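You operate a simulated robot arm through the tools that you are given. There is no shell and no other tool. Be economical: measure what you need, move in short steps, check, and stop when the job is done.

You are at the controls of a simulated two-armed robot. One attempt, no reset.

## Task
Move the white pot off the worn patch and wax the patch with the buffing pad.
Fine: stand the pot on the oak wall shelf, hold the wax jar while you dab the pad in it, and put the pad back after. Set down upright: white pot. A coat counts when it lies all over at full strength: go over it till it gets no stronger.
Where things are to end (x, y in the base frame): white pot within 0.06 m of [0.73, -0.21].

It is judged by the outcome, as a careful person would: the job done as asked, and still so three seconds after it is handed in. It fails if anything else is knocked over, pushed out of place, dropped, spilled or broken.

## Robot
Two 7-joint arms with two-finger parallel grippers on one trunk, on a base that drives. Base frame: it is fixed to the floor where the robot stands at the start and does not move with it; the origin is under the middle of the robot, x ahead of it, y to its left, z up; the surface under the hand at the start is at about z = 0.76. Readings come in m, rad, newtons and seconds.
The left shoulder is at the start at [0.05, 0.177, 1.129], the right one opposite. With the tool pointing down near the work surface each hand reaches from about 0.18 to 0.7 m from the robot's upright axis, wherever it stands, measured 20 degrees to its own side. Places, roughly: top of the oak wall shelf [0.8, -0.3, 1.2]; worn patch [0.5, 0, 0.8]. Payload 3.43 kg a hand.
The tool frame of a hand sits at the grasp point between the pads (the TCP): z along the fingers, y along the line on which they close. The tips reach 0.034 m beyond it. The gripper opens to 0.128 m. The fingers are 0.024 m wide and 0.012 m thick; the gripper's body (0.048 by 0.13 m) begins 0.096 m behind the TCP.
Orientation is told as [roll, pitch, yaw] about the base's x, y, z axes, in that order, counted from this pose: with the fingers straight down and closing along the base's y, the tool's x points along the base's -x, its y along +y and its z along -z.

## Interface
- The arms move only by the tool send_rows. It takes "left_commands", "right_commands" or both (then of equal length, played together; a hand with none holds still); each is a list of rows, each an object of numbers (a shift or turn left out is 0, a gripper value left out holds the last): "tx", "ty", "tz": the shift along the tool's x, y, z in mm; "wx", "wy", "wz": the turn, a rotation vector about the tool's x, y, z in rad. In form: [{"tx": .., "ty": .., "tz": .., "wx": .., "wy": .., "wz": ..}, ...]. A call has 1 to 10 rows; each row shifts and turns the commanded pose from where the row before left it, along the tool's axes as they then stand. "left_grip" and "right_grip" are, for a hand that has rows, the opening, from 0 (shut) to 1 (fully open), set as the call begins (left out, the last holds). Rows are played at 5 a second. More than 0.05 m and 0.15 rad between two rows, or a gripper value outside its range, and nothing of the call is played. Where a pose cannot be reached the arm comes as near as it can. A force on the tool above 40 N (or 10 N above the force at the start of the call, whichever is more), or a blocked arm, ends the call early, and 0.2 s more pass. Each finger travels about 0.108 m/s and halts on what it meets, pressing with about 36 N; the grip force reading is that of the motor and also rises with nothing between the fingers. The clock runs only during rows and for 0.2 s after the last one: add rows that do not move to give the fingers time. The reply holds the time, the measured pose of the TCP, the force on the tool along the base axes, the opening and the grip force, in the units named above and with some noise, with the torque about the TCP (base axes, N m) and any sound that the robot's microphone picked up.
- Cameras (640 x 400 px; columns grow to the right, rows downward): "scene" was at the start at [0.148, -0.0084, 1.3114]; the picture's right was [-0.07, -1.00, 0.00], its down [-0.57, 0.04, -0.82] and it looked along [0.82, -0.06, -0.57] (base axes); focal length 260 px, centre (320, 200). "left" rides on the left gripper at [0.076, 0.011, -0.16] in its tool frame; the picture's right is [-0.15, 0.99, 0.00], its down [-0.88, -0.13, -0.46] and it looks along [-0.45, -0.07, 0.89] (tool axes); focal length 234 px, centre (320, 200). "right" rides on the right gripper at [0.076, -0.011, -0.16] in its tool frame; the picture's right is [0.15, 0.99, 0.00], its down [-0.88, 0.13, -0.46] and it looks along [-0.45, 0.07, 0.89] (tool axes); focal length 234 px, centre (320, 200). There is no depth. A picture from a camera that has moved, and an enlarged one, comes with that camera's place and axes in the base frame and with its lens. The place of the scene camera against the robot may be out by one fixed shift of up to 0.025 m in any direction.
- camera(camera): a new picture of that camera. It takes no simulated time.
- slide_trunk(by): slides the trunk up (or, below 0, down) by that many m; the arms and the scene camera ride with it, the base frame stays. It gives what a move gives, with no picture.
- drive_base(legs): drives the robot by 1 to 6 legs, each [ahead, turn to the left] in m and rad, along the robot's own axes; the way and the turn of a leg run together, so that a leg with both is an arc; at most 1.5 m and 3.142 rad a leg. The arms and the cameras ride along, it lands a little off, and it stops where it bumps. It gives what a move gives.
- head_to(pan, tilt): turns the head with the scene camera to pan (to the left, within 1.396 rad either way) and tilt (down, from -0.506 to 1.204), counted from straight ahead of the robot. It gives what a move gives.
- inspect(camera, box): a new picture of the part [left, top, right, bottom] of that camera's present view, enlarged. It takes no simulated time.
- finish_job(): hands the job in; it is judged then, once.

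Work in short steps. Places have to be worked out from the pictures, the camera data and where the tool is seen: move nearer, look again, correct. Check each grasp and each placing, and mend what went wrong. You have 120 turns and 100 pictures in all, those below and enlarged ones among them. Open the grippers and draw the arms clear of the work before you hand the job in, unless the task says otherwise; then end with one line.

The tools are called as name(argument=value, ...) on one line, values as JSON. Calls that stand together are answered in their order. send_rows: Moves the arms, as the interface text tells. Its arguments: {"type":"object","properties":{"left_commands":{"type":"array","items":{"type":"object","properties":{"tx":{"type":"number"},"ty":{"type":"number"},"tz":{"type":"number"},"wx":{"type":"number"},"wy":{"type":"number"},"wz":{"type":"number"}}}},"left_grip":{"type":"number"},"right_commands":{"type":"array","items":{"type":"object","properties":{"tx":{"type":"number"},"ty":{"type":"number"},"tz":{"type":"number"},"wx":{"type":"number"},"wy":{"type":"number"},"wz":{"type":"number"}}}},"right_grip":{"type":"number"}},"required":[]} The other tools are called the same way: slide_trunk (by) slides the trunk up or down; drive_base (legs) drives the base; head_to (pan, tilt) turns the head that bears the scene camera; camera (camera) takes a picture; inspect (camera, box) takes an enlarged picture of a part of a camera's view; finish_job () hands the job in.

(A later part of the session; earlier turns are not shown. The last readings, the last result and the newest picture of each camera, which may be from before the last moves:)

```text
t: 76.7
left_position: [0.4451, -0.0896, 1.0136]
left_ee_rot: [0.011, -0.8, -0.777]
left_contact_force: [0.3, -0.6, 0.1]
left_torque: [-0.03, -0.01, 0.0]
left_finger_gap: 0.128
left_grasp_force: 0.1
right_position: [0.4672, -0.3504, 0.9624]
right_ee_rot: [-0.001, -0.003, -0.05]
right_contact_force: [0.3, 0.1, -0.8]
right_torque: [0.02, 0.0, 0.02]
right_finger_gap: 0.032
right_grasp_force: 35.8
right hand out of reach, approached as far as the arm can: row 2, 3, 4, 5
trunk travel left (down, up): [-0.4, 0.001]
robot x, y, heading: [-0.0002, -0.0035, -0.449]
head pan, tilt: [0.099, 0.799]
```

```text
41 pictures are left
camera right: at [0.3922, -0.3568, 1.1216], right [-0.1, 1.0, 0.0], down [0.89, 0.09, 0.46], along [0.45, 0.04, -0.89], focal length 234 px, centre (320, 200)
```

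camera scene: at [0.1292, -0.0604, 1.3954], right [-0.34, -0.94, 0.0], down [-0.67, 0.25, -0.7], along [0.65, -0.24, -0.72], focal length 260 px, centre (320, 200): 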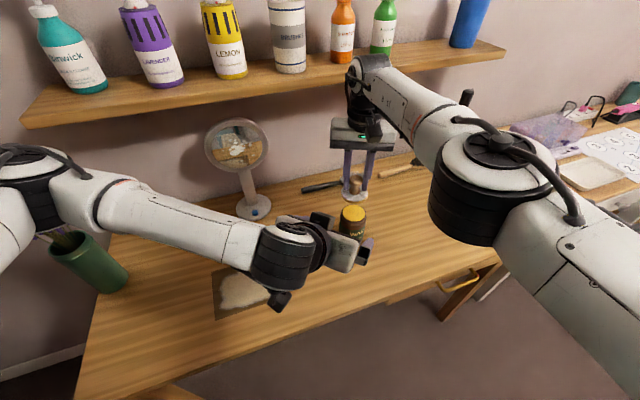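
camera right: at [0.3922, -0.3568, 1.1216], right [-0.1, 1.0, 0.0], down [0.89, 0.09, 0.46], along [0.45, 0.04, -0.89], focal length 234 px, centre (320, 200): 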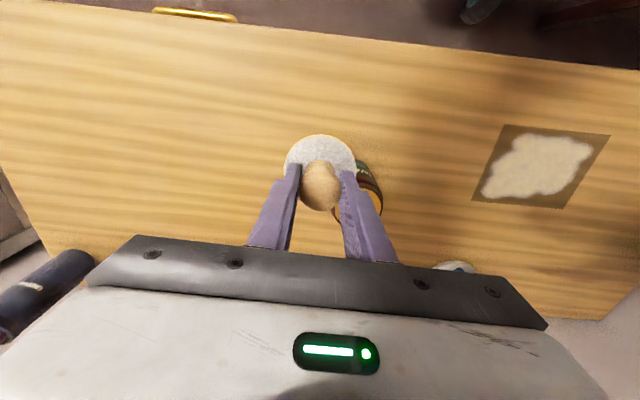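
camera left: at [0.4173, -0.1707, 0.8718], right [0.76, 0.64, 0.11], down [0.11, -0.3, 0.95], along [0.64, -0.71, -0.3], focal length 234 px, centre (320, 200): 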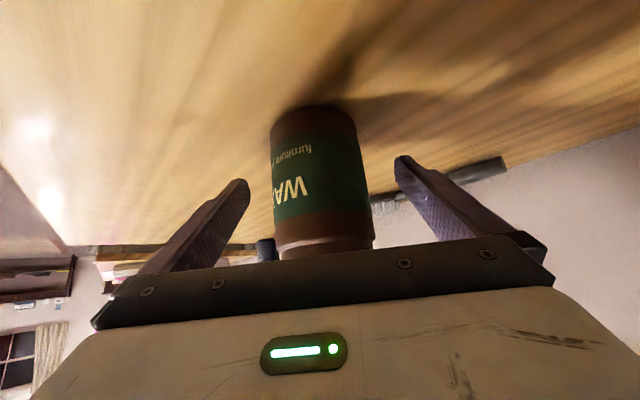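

Free now. I raise and pull back the right hand, and untilt and pull back the left, before turning the base back.

send_rows(right_commands=[{"tx": 30}, {"tx": 30}, {"tz": -20}, {"tz": -20}, {"tz": -20}, {}], left_commands=[{"wy": 0.131, "tx": 10, "tz": -8}, {"wy": 0.131, "tx": 10, "tz": -8}, {"wy": 0.131, "tx": 10, "tz": -8}, {"wy": 0.131, "tx": 10, "tz": -8}, {"wy": 0.131, "tx": 15, "tz": -8}, {"wy": 0.131, "tx": 20, "tz": -8}])

```text
t: 78.1
left_position: [0.3835, -0.0285, 1.0245]
left_ee_rot: [0.007, -0.012, -0.773]
left_contact_force: [0.0, 0.0, 0.5]
left_torque: [0.0, -0.04, 0.01]
left_finger_gap: 0.1281
left_grasp_force: 0.0
right_position: [0.4072, -0.3476, 1.0237]
right_ee_rot: [-0.001, -0.002, -0.049]
right_contact_force: [-1.0, -0.1, -0.7]
right_torque: [-0.01, -0.03, 0.04]
right_finger_gap: 0.032
right_grasp_force: 36.0
trunk travel left (down, up): [-0.4, 0.001]
robot x, y, heading: [-0.0025, -0.0028, -0.446]
head pan, tilt: [0.099, 0.799]
```

Both hands are high and close in. I turn the base back by 0.45 rad.

drive_base(legs=[[0, 0.45]])

head_to(pan=-0.1, tilt=0.85)

camera(camera="scene")

```text
t: 79.8
left_position: [0.3567, 0.1419, 1.0258]
left_ee_rot: [0.007, -0.013, -0.32]
left_contact_force: [-0.6, 0.2, -0.1]
left_torque: [0.0, 0.0, -0.01]
left_finger_gap: 0.1281
left_grasp_force: 0.1
right_position: [0.5163, -0.1338, 1.0242]
right_ee_rot: [-0.001, -0.001, 0.401]
right_contact_force: [0.4, 0.2, -0.1]
right_torque: [0.0, -0.02, -0.02]
right_finger_gap: 0.0317
right_grasp_force: 35.8
trunk travel left (down, up): [-0.4, 0.001]
robot x, y, heading: [0.0018, -0.0, 0.003]
head pan, tilt: [0.099, 0.799]
```

```text
t: 80.6
left_position: [0.357, 0.1416, 1.0251]
left_ee_rot: [0.006, -0.014, -0.321]
left_contact_force: [0.1, 0.4, 0.5]
left_torque: [0.0, 0.06, -0.02]
left_finger_gap: 0.128
left_grasp_force: 0.0
right_position: [0.5178, -0.1359, 1.024]
right_ee_rot: [0.001, -0.003, 0.401]
right_contact_force: [0.2, -0.3, 0.1]
right_torque: [0.0, 0.0, -0.02]
right_finger_gap: 0.032
right_grasp_force: 36.3
trunk travel left (down, up): [-0.4, 0.001]
robot x, y, heading: [0.0027, -0.0019, -0.006]
head pan, tilt: [-0.099, 0.85]
```

```text
40 pictures are left
camera scene: at [0.138, -0.0097, 1.3914], right [-0.1, -1.0, 0.0], down [-0.75, 0.07, -0.66], along [0.66, -0.06, -0.75], focal length 260 px, centre (320, 200)
```

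scene: 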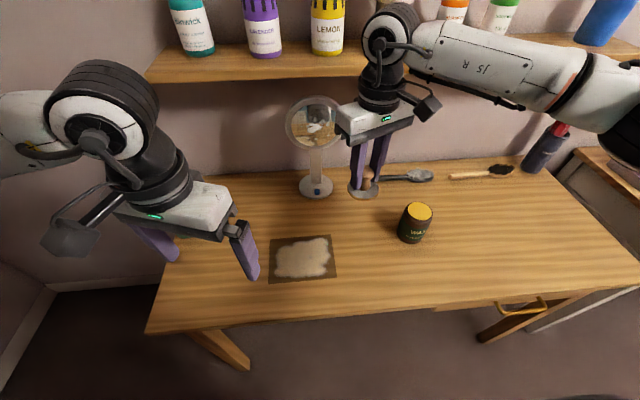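

Patch corners work out to x 0.421–0.548 and y -0.077–0.090. I tuck the left hand away and bring the pad above the patch's near-right part.

send_rows(left_commands=[{"tx": 25, "ty": 20, "tz": -20}, {"tx": 25, "ty": 20, "tz": -20}, {"tx": 15, "ty": 20, "tz": -20}, {}, {}, {}, {}, {}], right_commands=[{"tx": 11.4, "ty": 32, "tz": 10}, {"tx": 11.4, "ty": 32, "tz": 10}, {"tx": 11.4, "ty": 32, "tz": 10}, {"tz": 40}, {"tz": 40}, {"tz": 40}, {"tz": 35}, {}])

camera(camera="right")

```text
t: 82.4
left_position: [0.3141, 0.2174, 1.086]
left_ee_rot: [0.006, -0.013, -0.32]
left_contact_force: [-0.3, -0.7, -0.3]
left_torque: [0.0, 0.0, 0.0]
left_finger_gap: 0.1279
left_grasp_force: 0.1
right_position: [0.4481, -0.0596, 0.8385]
right_ee_rot: [0.0, -0.002, 0.4]
right_contact_force: [-0.6, -0.5, -1.1]
right_torque: [0.0, 0.02, 0.02]
right_finger_gap: 0.0318
right_grasp_force: 36.0
trunk travel left (down, up): [-0.4, 0.001]
robot x, y, heading: [-0.0016, -0.0018, -0.002]
head pan, tilt: [-0.099, 0.85]
```

```text
39 pictures are left
camera right: at [0.3844, -0.0996, 0.9973], right [-0.52, 0.85, 0.0], down [0.76, 0.46, 0.46], along [0.39, 0.24, -0.89], focal length 234 px, centre (320, 200)
```

right: 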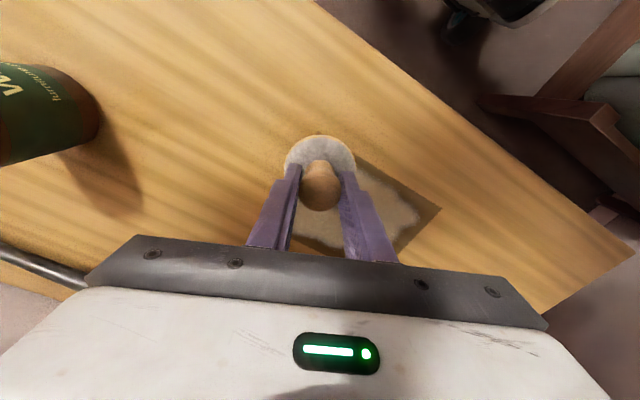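

The pad is over the near-right corner region. I lower to contact in small steps.

send_rows(right_commands=[{"tz": 10}, {"tz": 6}, {"tz": 3}, {"tz": 2}, {"tz": 2}, {}])

```text
t: 83.8
left_position: [0.313, 0.2175, 1.0858]
left_ee_rot: [0.008, -0.013, -0.322]
left_contact_force: [0.4, 0.2, 0.0]
left_torque: [0.01, -0.01, -0.04]
left_finger_gap: 0.1282
left_grasp_force: 0.1
right_position: [0.4498, -0.0594, 0.8152]
right_ee_rot: [0.001, -0.001, 0.402]
right_contact_force: [-0.3, -0.4, -0.8]
right_torque: [-0.01, 0.01, 0.01]
right_finger_gap: 0.0318
right_grasp_force: 35.2
trunk travel left (down, up): [-0.4, 0.001]
robot x, y, heading: [0.0008, 0.0019, -0.006]
head pan, tilt: [-0.099, 0.85]
```

send_rows(right_commands=[{"tz": 1.5}, {"tz": 1.5}, {}])

```text
t: 84.6
left_position: [0.3128, 0.2182, 1.0867]
left_ee_rot: [0.006, -0.017, -0.319]
left_contact_force: [0.3, -0.4, -0.1]
left_torque: [-0.01, 0.02, 0.02]
left_finger_gap: 0.1281
left_grasp_force: 0.0
right_position: [0.4491, -0.0593, 0.8147]
right_ee_rot: [0.0, -0.003, 0.401]
right_contact_force: [-3.2, -3.2, 18.1]
right_torque: [-0.12, 0.02, -0.03]
right_finger_gap: 0.0318
right_grasp_force: 35.7
trunk travel left (down, up): [-0.4, 0.001]
robot x, y, heading: [0.004, -0.0, 0.0]
head pan, tilt: [-0.099, 0.85]
```

Contact at 18 N. First stroke: over to the right edge, then along the near strip to the left edge.

send_rows(right_commands=[{"tx": 5.1, "ty": -12}, {"tx": -12.2, "ty": 28.9}, {"tx": -12.2, "ty": 28.9}, {"tx": -12.2, "ty": 28.9}, {"tx": -12.2, "ty": 28.9}, {"tx": -12.2, "ty": 28.9}, {}])

camera(camera="right")

camera(camera="scene")

```text
t: 86.2
left_position: [0.3137, 0.2181, 1.0867]
left_ee_rot: [0.008, -0.015, -0.321]
left_contact_force: [0.3, 0.5, -0.4]
left_torque: [-0.02, 0.02, -0.03]
left_finger_gap: 0.1282
left_grasp_force: 0.1
right_position: [0.4459, 0.0854, 0.8136]
right_ee_rot: [0.001, -0.003, 0.403]
right_contact_force: [-0.6, -6.1, 22.1]
right_torque: [-0.06, -0.13, -0.03]
right_finger_gap: 0.0319
right_grasp_force: 36.4
trunk travel left (down, up): [-0.4, 0.001]
robot x, y, heading: [-0.0021, 0.002, -0.001]
head pan, tilt: [-0.099, 0.85]
```

```text
38 pictures are left
camera right: at [0.3821, 0.0457, 0.973], right [-0.52, 0.85, 0.0], down [0.76, 0.46, 0.46], along [0.39, 0.24, -0.89], focal length 234 px, centre (320, 200)
```

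right: 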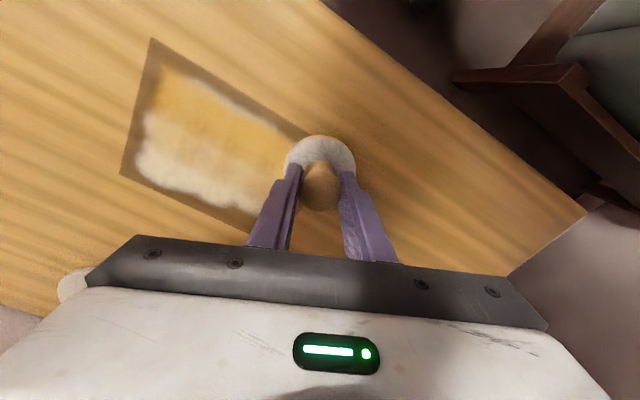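

```text
37 pictures are left
camera scene: at [0.1363, -0.0106, 1.3916], right [-0.1, -1.0, 0.0], down [-0.75, 0.07, -0.66], along [0.66, -0.06, -0.75], focal length 260 px, centre (320, 200)
```

scene: 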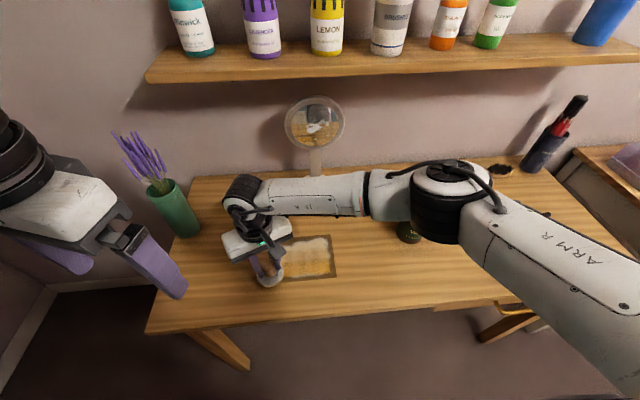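

The coat shows gold along that strip. I continue the raster: middle strip back, then on to the far strip.

send_rows(right_commands=[{"tx": -35, "ty": -14.8}, {"tx": 12.2, "ty": -28.9}, {"tx": 12.2, "ty": -28.9}, {"tx": 12.2, "ty": -28.9}, {"tx": 12.2, "ty": -28.9}, {"tx": 12.2, "ty": -28.9}, {"tx": -33.2, "ty": -14}, {}])

send_rows(right_commands=[{"tx": -12.2, "ty": 28.9}, {"tx": -12.2, "ty": 28.9}, {"tx": -12.2, "ty": 28.9}, {"tx": -12.2, "ty": 28.9}, {"tx": -12.2, "ty": 28.9}, {}])

camera(camera="right")

```text
t: 88.0
left_position: [0.3118, 0.2177, 1.0867]
left_ee_rot: [0.008, -0.018, -0.319]
left_contact_force: [-0.8, 0.2, 0.2]
left_torque: [-0.01, 0.03, 0.04]
left_finger_gap: 0.1283
left_grasp_force: 0.1
right_position: [0.5205, -0.0748, 0.8133]
right_ee_rot: [-0.004, 0.001, 0.401]
right_contact_force: [-13.1, -4.0, 29.6]
right_torque: [-0.15, 0.32, -0.02]
right_finger_gap: 0.032
right_grasp_force: 36.4
trunk travel left (down, up): [-0.4, 0.001]
robot x, y, heading: [0.0007, -0.0017, 0.003]
head pan, tilt: [-0.099, 0.85]
```

```text
t: 89.4
left_position: [0.3123, 0.218, 1.0861]
left_ee_rot: [0.009, -0.017, -0.321]
left_contact_force: [0.7, -0.5, 0.2]
left_torque: [0.0, 0.0, 0.02]
left_finger_gap: 0.1277
left_grasp_force: 0.0
right_position: [0.5211, 0.0855, 0.8146]
right_ee_rot: [0.0, -0.008, 0.402]
right_contact_force: [1.0, -5.1, 22.6]
right_torque: [-0.17, -0.13, -0.04]
right_finger_gap: 0.032
right_grasp_force: 36.2
trunk travel left (down, up): [-0.4, 0.001]
robot x, y, heading: [-0.0026, 0.0006, 0.003]
head pan, tilt: [-0.099, 0.85]
```

```text
36 pictures are left
camera right: at [0.4572, 0.0438, 0.9724], right [-0.52, 0.85, 0.0], down [0.76, 0.46, 0.46], along [0.39, 0.24, -0.89], focal length 234 px, centre (320, 200)
```

right: 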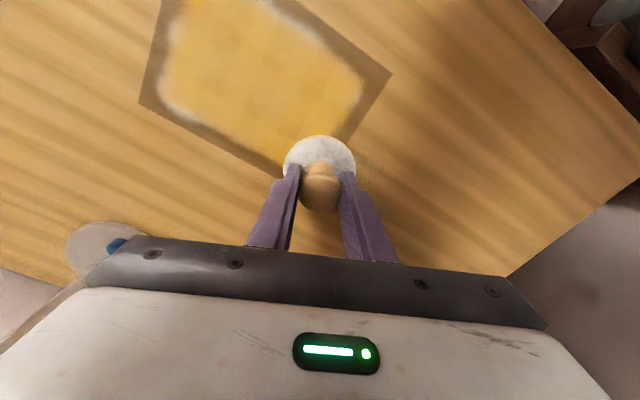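

The coat is nearly full with slightly pale fringes at the blob's rim. I go around the perimeter once, a little wider.

send_rows(right_commands=[{"tx": -14.8, "ty": 4.1}, {"tx": 29.5, "ty": 12.5}, {"tx": 29.5, "ty": 12.5}, {"tx": 29.5, "ty": 12.5}, {"tx": 13.8, "ty": -32.6}, {"tx": 13.8, "ty": -32.6}, {"tx": 13.8, "ty": -32.6}, {"tx": 13.8, "ty": -32.6}, {"tx": 13.8, "ty": -32.6}, {}])

send_rows(right_commands=[{"tx": -29.5, "ty": -12.5}, {"tx": -29.5, "ty": -12.5}, {"tx": -29.5, "ty": -12.5}, {"tx": -13.8, "ty": 32.6}, {"tx": -13.8, "ty": 32.6}, {"tx": -13.8, "ty": 32.6}, {"tx": -13.8, "ty": 32.6}, {"tx": -13.8, "ty": 32.6}, {}])

camera(camera="right")

```text
t: 89.6
left_position: [0.3127, 0.2174, 1.0862]
left_ee_rot: [0.009, -0.015, -0.32]
left_contact_force: [1.0, -0.1, 0.2]
left_torque: [0.02, -0.02, 0.01]
left_finger_gap: 0.1279
left_grasp_force: 0.1
right_position: [0.5265, 0.0801, 0.8141]
right_ee_rot: [0.016, 0.005, 0.386]
right_contact_force: [-6.7, -2.5, 16.9]
right_torque: [-0.22, -0.07, -0.1]
right_finger_gap: 0.0322
right_grasp_force: 36.2
right hand out of reach, approached as far as the arm can: row 1
trunk travel left (down, up): [-0.4, 0.001]
robot x, y, heading: [0.0046, 0.0016, 0.001]
head pan, tilt: [-0.099, 0.85]
stopped in row 1 (right hand): the force on the tool passed its limit at 54 N (the readings are from after the stop); the commanded pose is now the measured one
```

```text
t: 89.9
left_position: [0.3131, 0.2179, 1.0857]
left_ee_rot: [0.008, -0.016, -0.319]
left_contact_force: [-0.1, -0.1, 0.2]
left_torque: [-0.02, 0.06, -0.02]
left_finger_gap: 0.1279
left_grasp_force: 0.1
right_position: [0.533, 0.0716, 0.8122]
right_ee_rot: [0.024, 0.005, 0.375]
right_contact_force: [-6.2, -7.9, 20.7]
right_torque: [-0.38, -0.1, -0.18]
right_finger_gap: 0.0318
right_grasp_force: 35.7
right hand out of reach, approached as far as the arm can: row 1
trunk travel left (down, up): [-0.4, 0.001]
robot x, y, heading: [0.0016, -0.0015, 0.003]
head pan, tilt: [-0.099, 0.85]
stopped in row 1 (right hand): the force on the tool passed its limit at 64 N (the readings are from after the stop); the commanded pose is now the measured one
```

```text
35 pictures are left
camera right: at [0.4713, 0.0303, 0.9719], right [-0.5, 0.87, 0.03], down [0.78, 0.43, 0.45], along [0.38, 0.25, -0.89], focal length 234 px, centre (320, 200)
```

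right: 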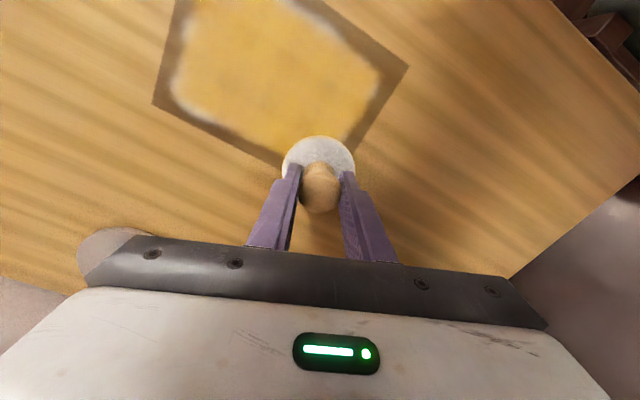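

The far-left corner is at the right arm's reach limit. I lift off, square the hand up, and move back, before turning the base a little left for better reach.

send_rows(right_commands=[{"tz": -5}, {"tz": -30}, {"tz": -35, "wx": 0.022, "wy": 0.009}, {"tx": 36, "ty": -29}, {"tx": 36, "ty": -29}, {"tx": 36, "ty": -29}, {}])

camera(camera="scene")

camera(camera="right")

```text
t: 91.5
left_position: [0.3143, 0.2177, 1.0851]
left_ee_rot: [0.008, -0.014, -0.321]
left_contact_force: [0.4, 0.9, -0.7]
left_torque: [-0.04, 0.01, 0.04]
left_finger_gap: 0.1279
left_grasp_force: 0.1
right_position: [0.4662, -0.0456, 0.8807]
right_ee_rot: [0.006, 0.014, 0.379]
right_contact_force: [-1.0, -0.8, -0.6]
right_torque: [0.02, -0.01, -0.02]
right_finger_gap: 0.032
right_grasp_force: 36.1
trunk travel left (down, up): [-0.4, 0.001]
robot x, y, heading: [-0.0005, 0.0034, 0.001]
head pan, tilt: [-0.099, 0.85]
```

```text
34 pictures are left
camera scene: at [0.1382, -0.0087, 1.3914], right [-0.1, -1.0, 0.0], down [-0.75, 0.07, -0.66], along [0.66, -0.06, -0.75], focal length 260 px, centre (320, 200)
```

scene: 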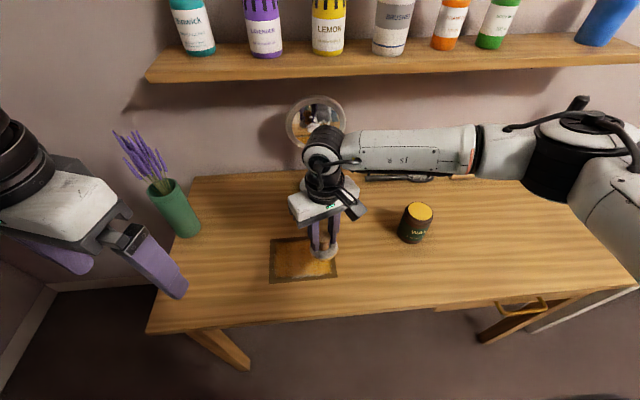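

```text
33 pictures are left
camera right: at [0.4044, -0.0842, 1.0416], right [-0.5, 0.87, 0.01], down [0.78, 0.45, 0.44], along [0.38, 0.23, -0.9], focal length 234 px, centre (320, 200)
```

right: 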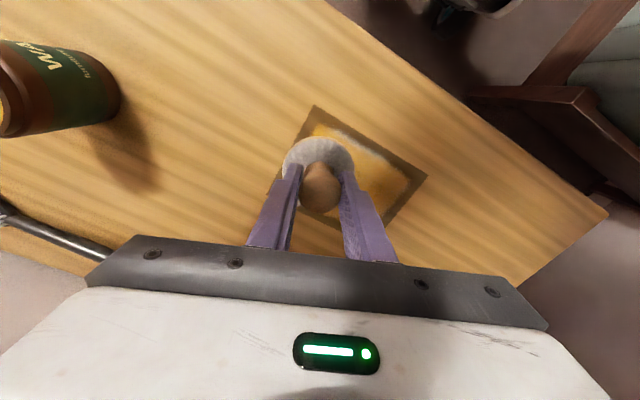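

The near edge still has a pale fringe. I do a near-edge stroke at x ≈ 0.437, after squaring up.

send_rows(right_commands=[{"tx": 39.5, "ty": -21, "wx": 0.011, "wy": -0.011}, {"tz": 30}, {"tz": 28}, {"tz": 5}, {"tz": 4}, {}])

```text
t: 92.9
left_position: [0.3134, 0.2191, 1.0851]
left_ee_rot: [0.007, -0.013, -0.319]
left_contact_force: [0.2, 0.2, 0.6]
left_torque: [-0.01, 0.01, -0.01]
left_finger_gap: 0.128
left_grasp_force: 0.0
right_position: [0.4381, -0.0811, 0.8156]
right_ee_rot: [-0.003, 0.004, 0.378]
right_contact_force: [-0.5, 0.4, -0.4]
right_torque: [-0.03, 0.0, 0.02]
right_finger_gap: 0.0315
right_grasp_force: 36.4
trunk travel left (down, up): [-0.4, 0.001]
robot x, y, heading: [-0.0028, 0.0011, 0.001]
head pan, tilt: [-0.099, 0.85]
```

send_rows(right_commands=[{"tz": 2}, {"tz": 1.5}, {"tx": -12.7, "ty": 32}, {"tx": -12.7, "ty": 32}, {"tx": -12.7, "ty": 32}, {"tx": -12.7, "ty": 32}, {"tx": -12.7, "ty": 32}, {}])

send_rows(right_commands=[{"tx": 12.7, "ty": -32}, {"tx": 12.7, "ty": -32}, {"tx": 12.7, "ty": -32}, {"tx": 12.7, "ty": -32}, {"tx": 12.7, "ty": -32}, {}])

send_rows(right_commands=[{"tx": -30.7, "ty": -12.2}, {"tx": -12.7, "ty": 32}, {"tx": -12.7, "ty": 32}, {"tx": -12.7, "ty": 32}, {"tx": -12.7, "ty": 32}, {"tx": -11.7, "ty": 29}, {}])

camera(camera="right")

```text
t: 94.7
left_position: [0.3124, 0.2168, 1.0868]
left_ee_rot: [0.008, -0.015, -0.32]
left_contact_force: [-0.4, 0.6, 0.4]
left_torque: [-0.01, -0.01, 0.02]
left_finger_gap: 0.128
left_grasp_force: 0.1
right_position: [0.4368, 0.091, 0.8126]
right_ee_rot: [-0.004, -0.003, 0.379]
right_contact_force: [0.5, -10.6, 31.9]
right_torque: [0.14, -0.05, -0.08]
right_finger_gap: 0.0321
right_grasp_force: 36.0
trunk travel left (down, up): [-0.4, 0.001]
robot x, y, heading: [0.0002, 0.0001, 0.003]
head pan, tilt: [-0.099, 0.85]
```

```text
t: 96.1
left_position: [0.3128, 0.2178, 1.0855]
left_ee_rot: [0.007, -0.016, -0.32]
left_contact_force: [0.7, -0.1, -0.4]
left_torque: [-0.02, 0.06, 0.01]
left_finger_gap: 0.1277
left_grasp_force: 0.1
right_position: [0.4354, -0.0814, 0.8123]
right_ee_rot: [-0.005, 0.004, 0.378]
right_contact_force: [0.0, 2.5, 12.3]
right_torque: [0.2, -0.11, -0.01]
right_finger_gap: 0.0318
right_grasp_force: 36.1
trunk travel left (down, up): [-0.4, 0.001]
robot x, y, heading: [0.0001, -0.0025, -0.003]
head pan, tilt: [-0.099, 0.85]
```

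```text
t: 97.7
left_position: [0.3139, 0.2179, 1.0867]
left_ee_rot: [0.008, -0.016, -0.321]
left_contact_force: [0.3, -0.4, -0.2]
left_torque: [-0.01, 0.0, 0.02]
left_finger_gap: 0.1278
left_grasp_force: 0.0
right_position: [0.469, 0.09, 0.8131]
right_ee_rot: [-0.003, 0.002, 0.38]
right_contact_force: [-0.8, -3.4, 17.9]
right_torque: [-0.11, -0.07, -0.02]
right_finger_gap: 0.032
right_grasp_force: 36.4
trunk travel left (down, up): [-0.4, 0.001]
robot x, y, heading: [0.0019, 0.0002, 0.001]
head pan, tilt: [-0.099, 0.85]
```

```text
32 pictures are left
camera right: at [0.4042, 0.0509, 0.9713], right [-0.5, 0.86, 0.0], down [0.77, 0.45, 0.45], along [0.39, 0.23, -0.89], focal length 234 px, centre (320, 200)
```

right: 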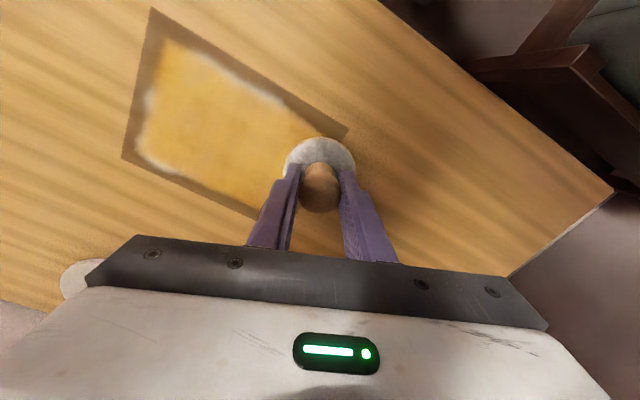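

inspect(camera="right", box=[100, 0, 360, 220])

```text
1.82 times, centred on (230, 110) of right
camera zoom: at [0.4042, 0.0509, 0.9713], right [-0.5, 0.86, 0.0], down [0.77, 0.45, 0.45], along [0.39, 0.23, -0.89], focal length 426 px, centre (484, 364)
```

zoom: 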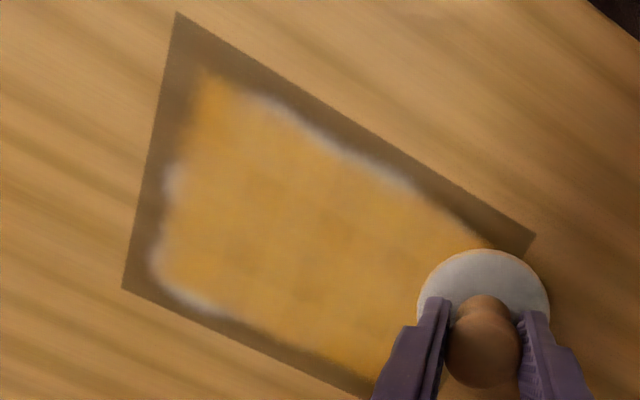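

Faint fringes remain at the right, far-right and near edges. I stroke along the right edge and then the far edge, and compare.

send_rows(right_commands=[{"tx": 12.7, "ty": -32}, {"tx": 12.7, "ty": -32}, {"tx": 12.7, "ty": -32}, {"tx": 12.7, "ty": -32}, {"tx": 12.7, "ty": -32}, {"tx": 24, "ty": 9.5}, {"tx": -30.7, "ty": -12.2}, {"tx": -30.7, "ty": -12.2}, {"tx": -28, "ty": -11}, {}])

send_rows(right_commands=[{"tx": 30.7, "ty": 12.2}, {"tx": 30.7, "ty": 12.2}, {"tx": -30.7, "ty": -12.2}, {"tx": -30.7, "ty": -12.2}, {"tx": -12.7, "ty": 32}, {"tx": -12.7, "ty": 32}, {"tx": -12.7, "ty": 32}, {"tx": -12.7, "ty": 32}, {}])

inspect(camera="right", box=[100, 0, 420, 220])

```text
t: 99.9
left_position: [0.312, 0.2193, 1.0864]
left_ee_rot: [0.006, -0.017, -0.318]
left_contact_force: [-0.4, 0.3, 0.2]
left_torque: [-0.03, 0.01, 0.0]
left_finger_gap: 0.128
left_grasp_force: 0.1
right_position: [0.5402, -0.0839, 0.8123]
right_ee_rot: [-0.004, 0.0, 0.381]
right_contact_force: [-4.9, 0.2, 14.3]
right_torque: [-0.05, 0.14, 0.0]
right_finger_gap: 0.0322
right_grasp_force: 36.0
trunk travel left (down, up): [-0.4, 0.001]
robot x, y, heading: [-0.0029, 0.0017, 0.004]
head pan, tilt: [-0.099, 0.85]
```

```text
t: 101.9
left_position: [0.3127, 0.2182, 1.0862]
left_ee_rot: [0.009, -0.016, -0.318]
left_contact_force: [-0.2, -0.7, -0.1]
left_torque: [0.02, 0.0, -0.01]
left_finger_gap: 0.128
left_grasp_force: 0.2
right_position: [0.5389, 0.0549, 0.8124]
right_ee_rot: [-0.002, 0.0, 0.382]
right_contact_force: [-0.2, -3.7, 17.0]
right_torque: [-0.13, -0.07, -0.01]
right_finger_gap: 0.0322
right_grasp_force: 36.7
trunk travel left (down, up): [-0.4, 0.001]
robot x, y, heading: [-0.0044, -0.0017, 0.001]
head pan, tilt: [-0.099, 0.85]
```

```text
1.82 times, centred on (260, 110) of right
camera zoom: at [0.4746, 0.017, 0.9711], right [-0.5, 0.86, 0.0], down [0.77, 0.45, 0.46], along [0.39, 0.23, -0.89], focal length 426 px, centre (429, 364)
```

zoom: 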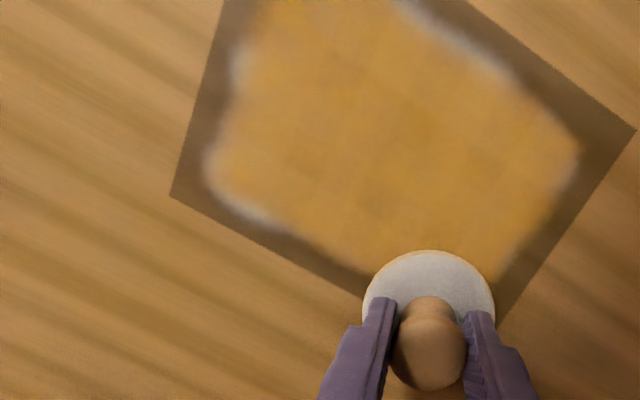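

The coat looks even. I do one more full raster with closer lines to ensure full strength everywhere.

send_rows(right_commands=[{"tx": 12.7, "ty": -32}, {"tx": 12.7, "ty": -32}, {"tx": 12.7, "ty": -32}, {"tx": 12.7, "ty": -32}, {"tx": 21.4, "ty": 8.5}, {"tx": -12.4, "ty": 31.2}, {"tx": -12.4, "ty": 31.2}, {"tx": -12.4, "ty": 31.2}, {"tx": -12.4, "ty": 31.2}, {"tx": -12.4, "ty": 31.2}])

send_rows(right_commands=[{"tx": 25, "ty": 10}, {"tx": 12.4, "ty": -31.2}, {"tx": 12.4, "ty": -31.2}, {"tx": 12.4, "ty": -31.2}, {"tx": 12.4, "ty": -31.2}, {"tx": 12.4, "ty": -31.2}, {"tx": 25, "ty": 10}, {}])

send_rows(right_commands=[{"tx": -12.4, "ty": 31.2}, {"tx": -12.4, "ty": 31.2}, {"tx": -12.4, "ty": 31.2}, {"tx": -12.4, "ty": 31.2}, {"tx": -12.4, "ty": 31.2}, {"tx": 25, "ty": 10}, {}])

send_rows(right_commands=[{"tx": 12.4, "ty": -31.2}, {"tx": 12.4, "ty": -31.2}, {"tx": 12.4, "ty": -31.2}, {"tx": 12.4, "ty": -31.2}, {"tx": 12.4, "ty": -31.2}, {}])

```text
t: 104.1
left_position: [0.3134, 0.2178, 1.0855]
left_ee_rot: [0.006, -0.015, -0.317]
left_contact_force: [-0.2, 0.4, -0.1]
left_torque: [0.0, -0.01, -0.01]
left_finger_gap: 0.1281
left_grasp_force: 0.1
right_position: [0.5155, 0.0826, 0.8117]
right_ee_rot: [-0.004, 0.001, 0.38]
right_contact_force: [-0.5, -5.3, 18.4]
right_torque: [-0.15, 0.02, -0.03]
right_finger_gap: 0.0319
right_grasp_force: 36.0
trunk travel left (down, up): [-0.4, 0.001]
robot x, y, heading: [-0.0002, -0.0001, 0.009]
head pan, tilt: [-0.099, 0.85]
```

```text
t: 105.9
left_position: [0.3134, 0.2177, 1.0865]
left_ee_rot: [0.007, -0.014, -0.319]
left_contact_force: [-0.9, 0.6, -0.2]
left_torque: [-0.01, 0.02, 0.02]
left_finger_gap: 0.1281
left_grasp_force: 0.0
right_position: [0.4646, -0.0861, 0.8131]
right_ee_rot: [-0.007, 0.0, 0.377]
right_contact_force: [6.5, -3.3, 15.3]
right_torque: [-0.07, -0.12, -0.03]
right_finger_gap: 0.032
right_grasp_force: 35.7
trunk travel left (down, up): [-0.4, 0.001]
robot x, y, heading: [0.0016, 0.0028, 0.001]
head pan, tilt: [-0.099, 0.85]
```

```text
t: 107.5
left_position: [0.3119, 0.2196, 1.0854]
left_ee_rot: [0.007, -0.016, -0.319]
left_contact_force: [-0.3, 0.9, -0.3]
left_torque: [0.03, -0.02, -0.02]
left_finger_gap: 0.1281
left_grasp_force: 0.2
right_position: [0.4361, 0.0853, 0.8109]
right_ee_rot: [0.001, -0.001, 0.382]
right_contact_force: [7.4, 5.3, 18.8]
right_torque: [0.26, -0.28, -0.03]
right_finger_gap: 0.0318
right_grasp_force: 35.8
trunk travel left (down, up): [-0.4, 0.001]
robot x, y, heading: [0.0, 0.0008, -0.001]
head pan, tilt: [-0.099, 0.85]
```

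```text
t: 108.9
left_position: [0.3126, 0.2183, 1.0864]
left_ee_rot: [0.008, -0.014, -0.321]
left_contact_force: [0.9, 0.5, -0.6]
left_torque: [0.03, 0.0, 0.02]
left_finger_gap: 0.1276
left_grasp_force: 0.0
right_position: [0.4371, -0.0861, 0.8122]
right_ee_rot: [-0.004, 0.005, 0.379]
right_contact_force: [1.0, 4.4, 16.3]
right_torque: [0.17, -0.01, -0.04]
right_finger_gap: 0.0318
right_grasp_force: 35.9
trunk travel left (down, up): [-0.4, 0.001]
robot x, y, heading: [0.0025, -0.0033, 0.005]
head pan, tilt: [-0.099, 0.85]
```

I lift the pad, move aside and inspect the whole patch.

send_rows(right_commands=[{"tz": -30}, {"tz": -40}, {"tz": -40}, {"tz": -40}, {"tx": 13, "ty": -32}, {"tx": 13, "ty": -32}, {"tx": 13, "ty": -32}, {}])

inspect(camera="scene", box=[230, 210, 380, 310])

```text
t: 110.7
left_position: [0.3135, 0.2191, 1.0855]
left_ee_rot: [0.006, -0.013, -0.32]
left_contact_force: [-0.2, 0.1, -0.9]
left_torque: [0.0, 0.03, 0.01]
left_finger_gap: 0.128
left_grasp_force: 0.1
right_position: [0.4365, -0.1875, 0.9617]
right_ee_rot: [-0.002, 0.004, 0.379]
right_contact_force: [-1.1, -0.3, -0.5]
right_torque: [0.02, 0.0, -0.04]
right_finger_gap: 0.0316
right_grasp_force: 35.8
trunk travel left (down, up): [-0.4, 0.001]
robot x, y, heading: [0.0062, 0.0024, 0.004]
head pan, tilt: [-0.099, 0.85]
```

```text
4.00 times, centred on (305, 260) of scene
camera zoom: at [0.1381, -0.0089, 1.3914], right [-0.1, -1.0, 0.0], down [-0.75, 0.07, -0.66], along [0.66, -0.06, -0.75], focal length 1040 px, centre (380, -40)
```

zoom: 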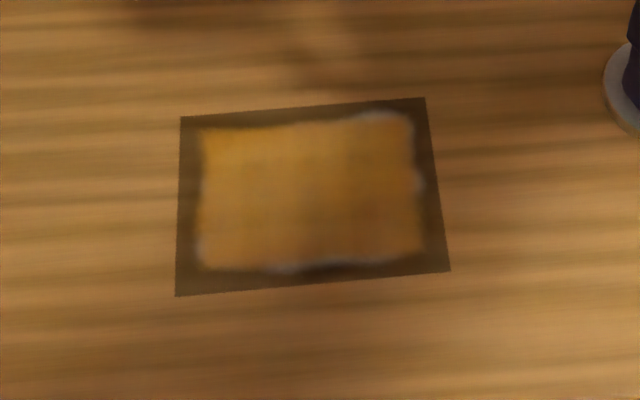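

camera(camera="right")

inspect(camera="right", box=[340, 100, 560, 300])

```text
28 pictures are left
camera right: at [0.3725, -0.2251, 1.1213], right [-0.5, 0.86, 0.0], down [0.77, 0.45, 0.45], along [0.39, 0.22, -0.89], focal length 234 px, centre (320, 200)
```

right: 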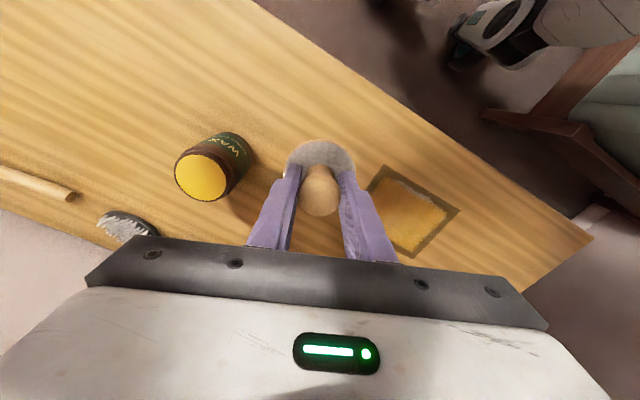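

```text
2.00 times, centred on (450, 200) of right
camera zoom: at [0.3725, -0.2251, 1.1213], right [-0.5, 0.86, 0.0], down [0.77, 0.45, 0.45], along [0.39, 0.22, -0.89], focal length 468 px, centre (60, 200)
```

zoom: 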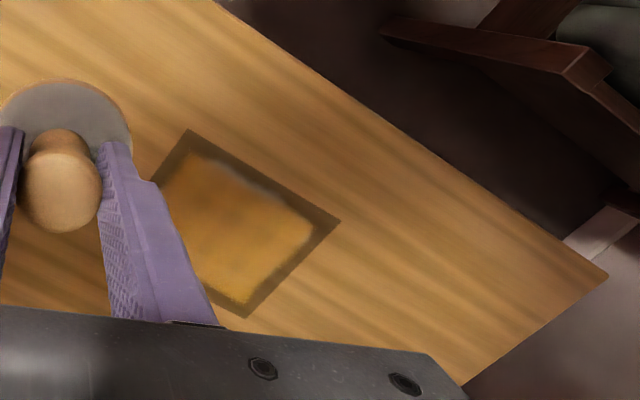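

The variation looks like arm shadow. I bring the pad back above its home spot, which clears the view, and inspect the coat without shadows.

send_rows(right_commands=[{"tx": 5.6, "ty": -36.8, "tz": -4}, {"tx": 5.6, "ty": -36.8, "tz": -4}, {"tx": 5.6, "ty": -36.8, "tz": -4}, {"tx": 5.6, "ty": -36.8, "tz": -4}, {"tx": 5.6, "ty": -36.8}, {"tx": 5.6, "ty": -36.8}, {"tx": 5.6, "ty": -36.8}, {"tx": 5.6, "ty": -36.8}, {}])

inspect(camera="scene", box=[230, 210, 380, 310])

```text
t: 112.7
left_position: [0.3131, 0.2194, 1.0851]
left_ee_rot: [0.007, -0.014, -0.32]
left_contact_force: [-0.7, 0.2, -0.8]
left_torque: [-0.03, 0.0, 0.01]
left_finger_gap: 0.1279
left_grasp_force: 0.1
right_position: [0.4801, -0.3788, 0.9775]
right_ee_rot: [-0.003, 0.002, 0.377]
right_contact_force: [-0.5, 0.5, -0.4]
right_torque: [0.04, -0.01, -0.01]
right_finger_gap: 0.0321
right_grasp_force: 36.3
right hand out of reach, approached as far as the arm can: row 6, 7, 8
trunk travel left (down, up): [-0.4, 0.001]
robot x, y, heading: [0.002, -0.0011, 0.004]
head pan, tilt: [-0.099, 0.85]
```

```text
4.00 times, centred on (305, 260) of scene
camera zoom: at [0.138, -0.0094, 1.3914], right [-0.1, -1.0, 0.0], down [-0.75, 0.07, -0.66], along [0.66, -0.06, -0.75], focal length 1040 px, centre (380, -40)
```

zoom: 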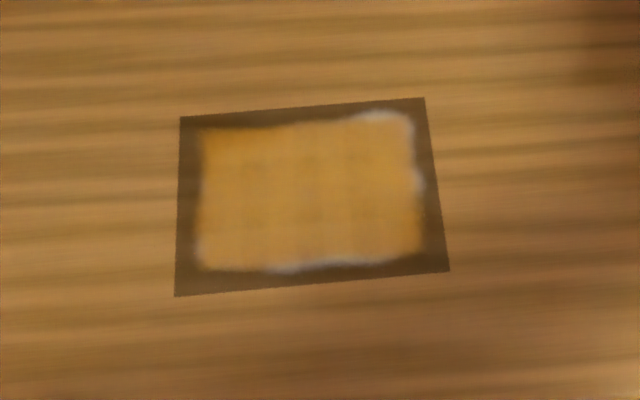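

It's even apart from a rim fringe that appears to lie outside the coatable area. To be sure it's at full strength, I do one more cross-direction pass and compare this same view.

send_rows(right_commands=[{"tx": -9.2, "ty": 36.7}, {"tx": -9.2, "ty": 36.7}, {"tx": -9.2, "ty": 36.7}, {"tx": -9.2, "ty": 36.7}, {"tx": -9.2, "ty": 36.7}, {"tx": -9.2, "ty": 36.7}, {"tx": -9.2, "ty": 36.7}, {"tx": -9.2, "ty": 36.7}, {}])

```text
t: 114.7
left_position: [0.3149, 0.2171, 1.0848]
left_ee_rot: [0.005, -0.013, -0.321]
left_contact_force: [-0.4, -0.5, -0.1]
left_torque: [0.01, 0.01, -0.01]
left_finger_gap: 0.1282
left_grasp_force: 0.1
right_position: [0.4387, -0.077, 0.9774]
right_ee_rot: [-0.003, 0.004, 0.378]
right_contact_force: [-0.1, 0.7, 0.0]
right_torque: [0.0, 0.01, 0.0]
right_finger_gap: 0.0321
right_grasp_force: 36.1
trunk travel left (down, up): [-0.4, 0.001]
robot x, y, heading: [0.0032, -0.0022, 0.001]
head pan, tilt: [-0.099, 0.85]
```

send_rows(right_commands=[{"tz": 40}, {"tz": 40}, {"tz": 40}, {"tz": 35}, {"tz": 6}, {"tz": 3}, {"tz": 1.5}, {}])

send_rows(right_commands=[{"tx": -30.7, "ty": -12.2}, {"tx": -30.7, "ty": -12.2}, {"tx": -30.7, "ty": -12.2}, {"tx": -11.1, "ty": 27.9}, {"tx": 30.7, "ty": 12.2}, {"tx": 30.7, "ty": 12.2}, {"tx": 30.7, "ty": 12.2}, {"tx": -11.1, "ty": 27.9}, {}])

send_rows(right_commands=[{"tx": -30.7, "ty": -12.2}, {"tx": -30.7, "ty": -12.2}, {"tx": -30.7, "ty": -12.2}, {"tx": -11.1, "ty": 27.9}, {"tx": 30.7, "ty": 12.2}, {"tx": 30.7, "ty": 12.2}, {"tx": 30.7, "ty": 12.2}, {"tx": -11.1, "ty": 27.9}, {}])

send_rows(right_commands=[{"tx": -30.7, "ty": -12.2}, {"tx": -30.7, "ty": -12.2}, {"tx": -28, "ty": -11}, {"tx": -12, "ty": 30}, {"tx": 30.7, "ty": 12.2}, {"tx": 30.7, "ty": 12.2}, {"tx": 30.7, "ty": 12.2}, {}])

```text
t: 116.5
left_position: [0.3135, 0.2181, 1.0854]
left_ee_rot: [0.007, -0.013, -0.319]
left_contact_force: [0.0, -0.2, 0.6]
left_torque: [-0.01, 0.04, -0.02]
left_finger_gap: 0.1282
left_grasp_force: 0.1
right_position: [0.4393, -0.078, 0.8117]
right_ee_rot: [-0.002, 0.002, 0.378]
right_contact_force: [-1.5, -1.5, 4.4]
right_torque: [-0.13, -0.06, -0.06]
right_finger_gap: 0.0322
right_grasp_force: 36.0
trunk travel left (down, up): [-0.4, 0.001]
robot x, y, heading: [0.0013, -0.0028, 0.001]
head pan, tilt: [-0.099, 0.85]
```

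```text
t: 118.5
left_position: [0.3127, 0.2183, 1.0871]
left_ee_rot: [0.007, -0.015, -0.319]
left_contact_force: [0.1, 0.1, -0.4]
left_torque: [0.01, -0.02, -0.01]
left_finger_gap: 0.1283
left_grasp_force: 0.1
right_position: [0.4376, -0.0175, 0.8135]
right_ee_rot: [-0.003, 0.002, 0.379]
right_contact_force: [-1.7, -4.2, 14.2]
right_torque: [-0.13, 0.02, -0.05]
right_finger_gap: 0.0319
right_grasp_force: 36.5
trunk travel left (down, up): [-0.4, 0.001]
robot x, y, heading: [-0.001, 0.0014, -0.002]
head pan, tilt: [-0.099, 0.85]
```

```text
t: 120.5
left_position: [0.3128, 0.2179, 1.0863]
left_ee_rot: [0.009, -0.016, -0.319]
left_contact_force: [0.2, -0.1, 0.1]
left_torque: [-0.01, 0.0, -0.01]
left_finger_gap: 0.128
left_grasp_force: 0.1
right_position: [0.4378, 0.0399, 0.8121]
right_ee_rot: [-0.002, 0.002, 0.381]
right_contact_force: [-2.6, -11.4, 26.8]
right_torque: [-0.28, 0.01, -0.07]
right_finger_gap: 0.0319
right_grasp_force: 35.7
trunk travel left (down, up): [-0.4, 0.001]
robot x, y, heading: [0.0029, 0.0019, -0.001]
head pan, tilt: [-0.099, 0.85]
```

```text
t: 122.3
left_position: [0.3128, 0.2183, 1.0856]
left_ee_rot: [0.004, -0.016, -0.319]
left_contact_force: [0.0, 0.0, -0.2]
left_torque: [0.0, 0.01, -0.01]
left_finger_gap: 0.1278
left_grasp_force: 0.2
right_position: [0.4362, 0.0736, 0.8128]
right_ee_rot: [-0.003, 0.003, 0.379]
right_contact_force: [6.4, 1.4, 15.6]
right_torque: [0.14, -0.26, -0.03]
right_finger_gap: 0.0321
right_grasp_force: 35.9
trunk travel left (down, up): [-0.4, 0.001]
robot x, y, heading: [-0.002, -0.0011, 0.005]
head pan, tilt: [-0.099, 0.85]
```

I lift and move aside to the same viewing position.

send_rows(right_commands=[{"tz": -30}, {"tz": -45}, {"tz": -45}, {"tz": -45}, {}])

send_rows(right_commands=[{"tx": 12.6, "ty": -43.6}, {"tx": 12.6, "ty": -43.6}, {"tx": 12.6, "ty": -43.6}, {"tx": 12.6, "ty": -43.6}, {"tx": 12.6, "ty": -43.6}, {"tx": 12.6, "ty": -43.6}, {"tx": 12.6, "ty": -43.6}, {"tx": 12.6, "ty": -43.6}, {"tx": 12.6, "ty": -43.6}, {"tx": 12.6, "ty": -43.6}])

inspect(camera="scene", box=[230, 210, 380, 310])

```text
t: 123.5
left_position: [0.3145, 0.2189, 1.0842]
left_ee_rot: [0.006, -0.013, -0.32]
left_contact_force: [0.5, -0.4, 1.2]
left_torque: [0.01, 0.01, 0.04]
left_finger_gap: 0.128
left_grasp_force: 0.0
right_position: [0.4372, 0.0757, 0.9749]
right_ee_rot: [-0.003, 0.003, 0.38]
right_contact_force: [-1.2, -0.7, -0.3]
right_torque: [-0.02, 0.03, 0.01]
right_finger_gap: 0.032
right_grasp_force: 36.5
trunk travel left (down, up): [-0.4, 0.001]
robot x, y, heading: [0.0016, -0.0041, -0.005]
head pan, tilt: [-0.099, 0.85]
```

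```text
t: 125.7
left_position: [0.3131, 0.2181, 1.0852]
left_ee_rot: [0.006, -0.014, -0.321]
left_contact_force: [-0.4, 0.1, 0.0]
left_torque: [0.02, -0.01, 0.0]
left_finger_gap: 0.1281
left_grasp_force: 0.0
right_position: [0.4812, -0.3788, 0.9797]
right_ee_rot: [-0.003, 0.004, 0.38]
right_contact_force: [-0.2, -0.2, -0.8]
right_torque: [0.0, 0.01, -0.04]
right_finger_gap: 0.032
right_grasp_force: 35.8
trunk travel left (down, up): [-0.4, 0.001]
robot x, y, heading: [-0.0013, 0.003, 0.001]
head pan, tilt: [-0.099, 0.85]
```

```text
4.00 times, centred on (305, 260) of scene
camera zoom: at [0.1378, -0.0098, 1.3915], right [-0.1, -1.0, 0.0], down [-0.75, 0.07, -0.66], along [0.66, -0.06, -0.75], focal length 1040 px, centre (380, -40)
```

zoom: 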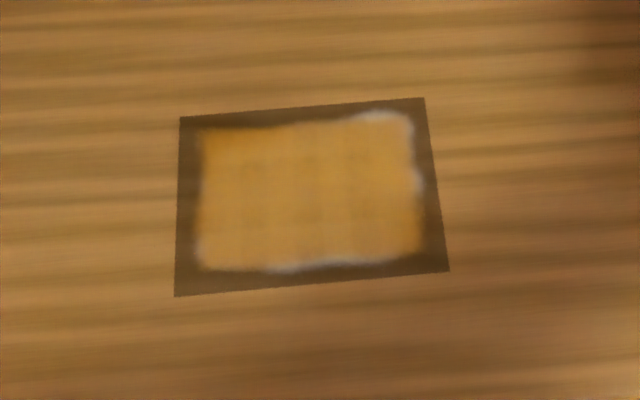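

No visible change, so the coat is at full strength. Now I return the pad to its home at (0.503, -0.484), unwinding the yaw first.

send_rows(right_commands=[{"wz": 0.127}, {"wz": 0.127}, {"wz": 0.126}, {"tx": -7.5, "ty": -35}, {"tx": -7.5, "ty": -35}, {"tx": -7.5, "ty": -35}, {}])

camera(camera="right")

```text
t: 127.3
left_position: [0.3144, 0.2184, 1.0866]
left_ee_rot: [0.008, -0.012, -0.32]
left_contact_force: [1.0, 0.4, 0.0]
left_torque: [0.0, 0.0, -0.01]
left_finger_gap: 0.1279
left_grasp_force: 0.1
right_position: [0.5034, -0.4813, 0.9764]
right_ee_rot: [-0.004, 0.001, 0.001]
right_contact_force: [0.4, 0.0, 0.0]
right_torque: [0.0, -0.02, -0.02]
right_finger_gap: 0.0322
right_grasp_force: 35.6
trunk travel left (down, up): [-0.4, 0.001]
robot x, y, heading: [0.001, -0.0005, -0.0]
head pan, tilt: [-0.099, 0.85]
```

```text
24 pictures are left
camera right: at [0.4298, -0.4922, 1.1361], right [-0.15, 0.99, 0.0], down [0.88, 0.13, 0.45], along [0.45, 0.06, -0.89], focal length 234 px, centre (320, 200)
```

right: 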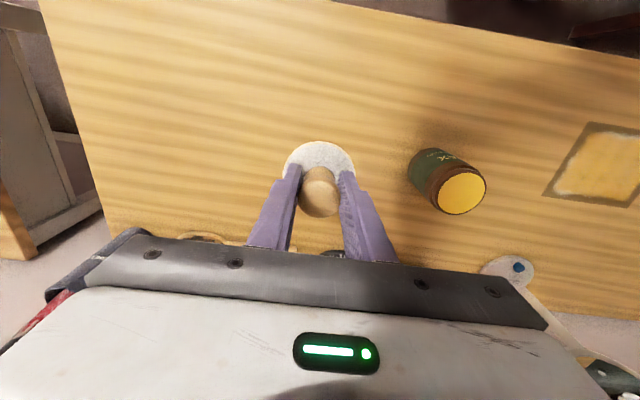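

Over home, and the coat looks evenly gold in this light. I lower the pad to the table.

send_rows(right_commands=[{"ty": -2, "tz": 40}, {"tz": 40}, {"tz": 40}, {"tz": 30}, {"tz": 6}, {"tz": 3}, {"tz": 2}, {}])

```text
t: 129.1
left_position: [0.315, 0.2178, 1.0864]
left_ee_rot: [0.008, -0.012, -0.32]
left_contact_force: [0.1, -0.3, 0.7]
left_torque: [0.01, -0.03, 0.05]
left_finger_gap: 0.1279
left_grasp_force: 0.1
right_position: [0.5037, -0.4838, 0.8422]
right_ee_rot: [-0.009, 0.0, -0.006]
right_contact_force: [0.2, -0.7, -0.6]
right_torque: [-0.03, -0.02, 0.02]
right_finger_gap: 0.032
right_grasp_force: 35.5
right hand out of reach, approached as far as the arm can: row 4, 6
trunk travel left (down, up): [-0.4, 0.001]
robot x, y, heading: [0.0006, 0.0012, -0.001]
head pan, tilt: [-0.099, 0.85]
```

The reach limit is the raised trunk. The pad bottom is still about 27 mm above the table, so I lower the trunk 20 mm.

slide_trunk(by=-0.02)

send_rows(right_commands=[{"wx": -0.008}, {"tz": 2}, {"tz": 2}, {}])

```text
t: 129.8
left_position: [0.3138, 0.2177, 1.0644]
left_ee_rot: [0.007, -0.014, -0.321]
left_contact_force: [-0.5, 0.6, 0.5]
left_torque: [-0.02, -0.03, -0.01]
left_finger_gap: 0.128
left_grasp_force: 0.0
right_position: [0.5022, -0.4843, 0.823]
right_ee_rot: [-0.009, 0.001, -0.006]
right_contact_force: [0.1, -0.2, -1.0]
right_torque: [0.03, 0.01, -0.03]
right_finger_gap: 0.0321
right_grasp_force: 36.0
trunk travel left (down, up): [-0.38, 0.021]
robot x, y, heading: [-0.0017, -0.0026, -0.002]
head pan, tilt: [-0.099, 0.85]
```

```text
t: 130.8
left_position: [0.3134, 0.2191, 1.0654]
left_ee_rot: [0.006, -0.015, -0.319]
left_contact_force: [0.1, -0.5, 0.1]
left_torque: [0.02, 0.0, 0.0]
left_finger_gap: 0.128
left_grasp_force: 0.0
right_position: [0.5015, -0.4848, 0.8202]
right_ee_rot: [-0.004, -0.002, -0.012]
right_contact_force: [-0.7, 0.5, -1.3]
right_torque: [-0.03, -0.02, -0.02]
right_finger_gap: 0.0321
right_grasp_force: 36.1
trunk travel left (down, up): [-0.38, 0.021]
robot x, y, heading: [-0.0002, 0.0003, 0.001]
head pan, tilt: [-0.099, 0.85]
```

send_rows(right_commands=[{"tz": 2.5}, {"tz": 2}, {"tz": 1.5}, {}])

```text
t: 131.8
left_position: [0.3135, 0.2179, 1.0659]
left_ee_rot: [0.008, -0.012, -0.321]
left_contact_force: [-0.1, -0.2, -0.3]
left_torque: [-0.01, 0.0, -0.01]
left_finger_gap: 0.1282
left_grasp_force: 0.0
right_position: [0.5009, -0.4848, 0.8184]
right_ee_rot: [-0.005, -0.002, -0.014]
right_contact_force: [0.0, 0.3, -0.8]
right_torque: [-0.02, 0.02, 0.02]
right_finger_gap: 0.032
right_grasp_force: 35.9
right hand out of reach, approached as far as the arm can: row 1, 3
trunk travel left (down, up): [-0.38, 0.021]
robot x, y, heading: [0.0001, -0.0016, 0.0]
head pan, tilt: [-0.099, 0.85]
```

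Still reach-limited a few mm up. I lower the trunk another 4 mm.

slide_trunk(by=-0.004)

```text
t: 132.3
left_position: [0.3144, 0.218, 1.0618]
left_ee_rot: [0.009, -0.014, -0.318]
left_contact_force: [-0.6, 0.9, -0.6]
left_torque: [-0.01, 0.01, 0.01]
left_finger_gap: 0.1277
left_grasp_force: 0.1
right_position: [0.5026, -0.4858, 0.8162]
right_ee_rot: [-0.003, -0.003, -0.011]
right_contact_force: [-0.6, 0.7, -1.1]
right_torque: [0.01, 0.03, 0.01]
right_finger_gap: 0.0321
right_grasp_force: 35.5
trunk travel left (down, up): [-0.376, 0.025]
robot x, y, heading: [0.0002, 0.0023, 0.004]
head pan, tilt: [-0.099, 0.85]
```

slide_trunk(by=-0.003)

```text
t: 132.8
left_position: [0.3137, 0.2182, 1.0595]
left_ee_rot: [0.009, -0.013, -0.32]
left_contact_force: [-0.2, -0.7, 0.3]
left_torque: [0.04, -0.03, 0.01]
left_finger_gap: 0.1279
left_grasp_force: 0.0
right_position: [0.502, -0.4848, 0.8127]
right_ee_rot: [-0.001, -0.003, -0.01]
right_contact_force: [-0.5, 0.7, -0.2]
right_torque: [0.0, 0.03, 0.0]
right_finger_gap: 0.032
right_grasp_force: 36.1
trunk travel left (down, up): [-0.373, 0.028]
robot x, y, heading: [-0.0006, 0.0016, 0.002]
head pan, tilt: [-0.099, 0.85]
```

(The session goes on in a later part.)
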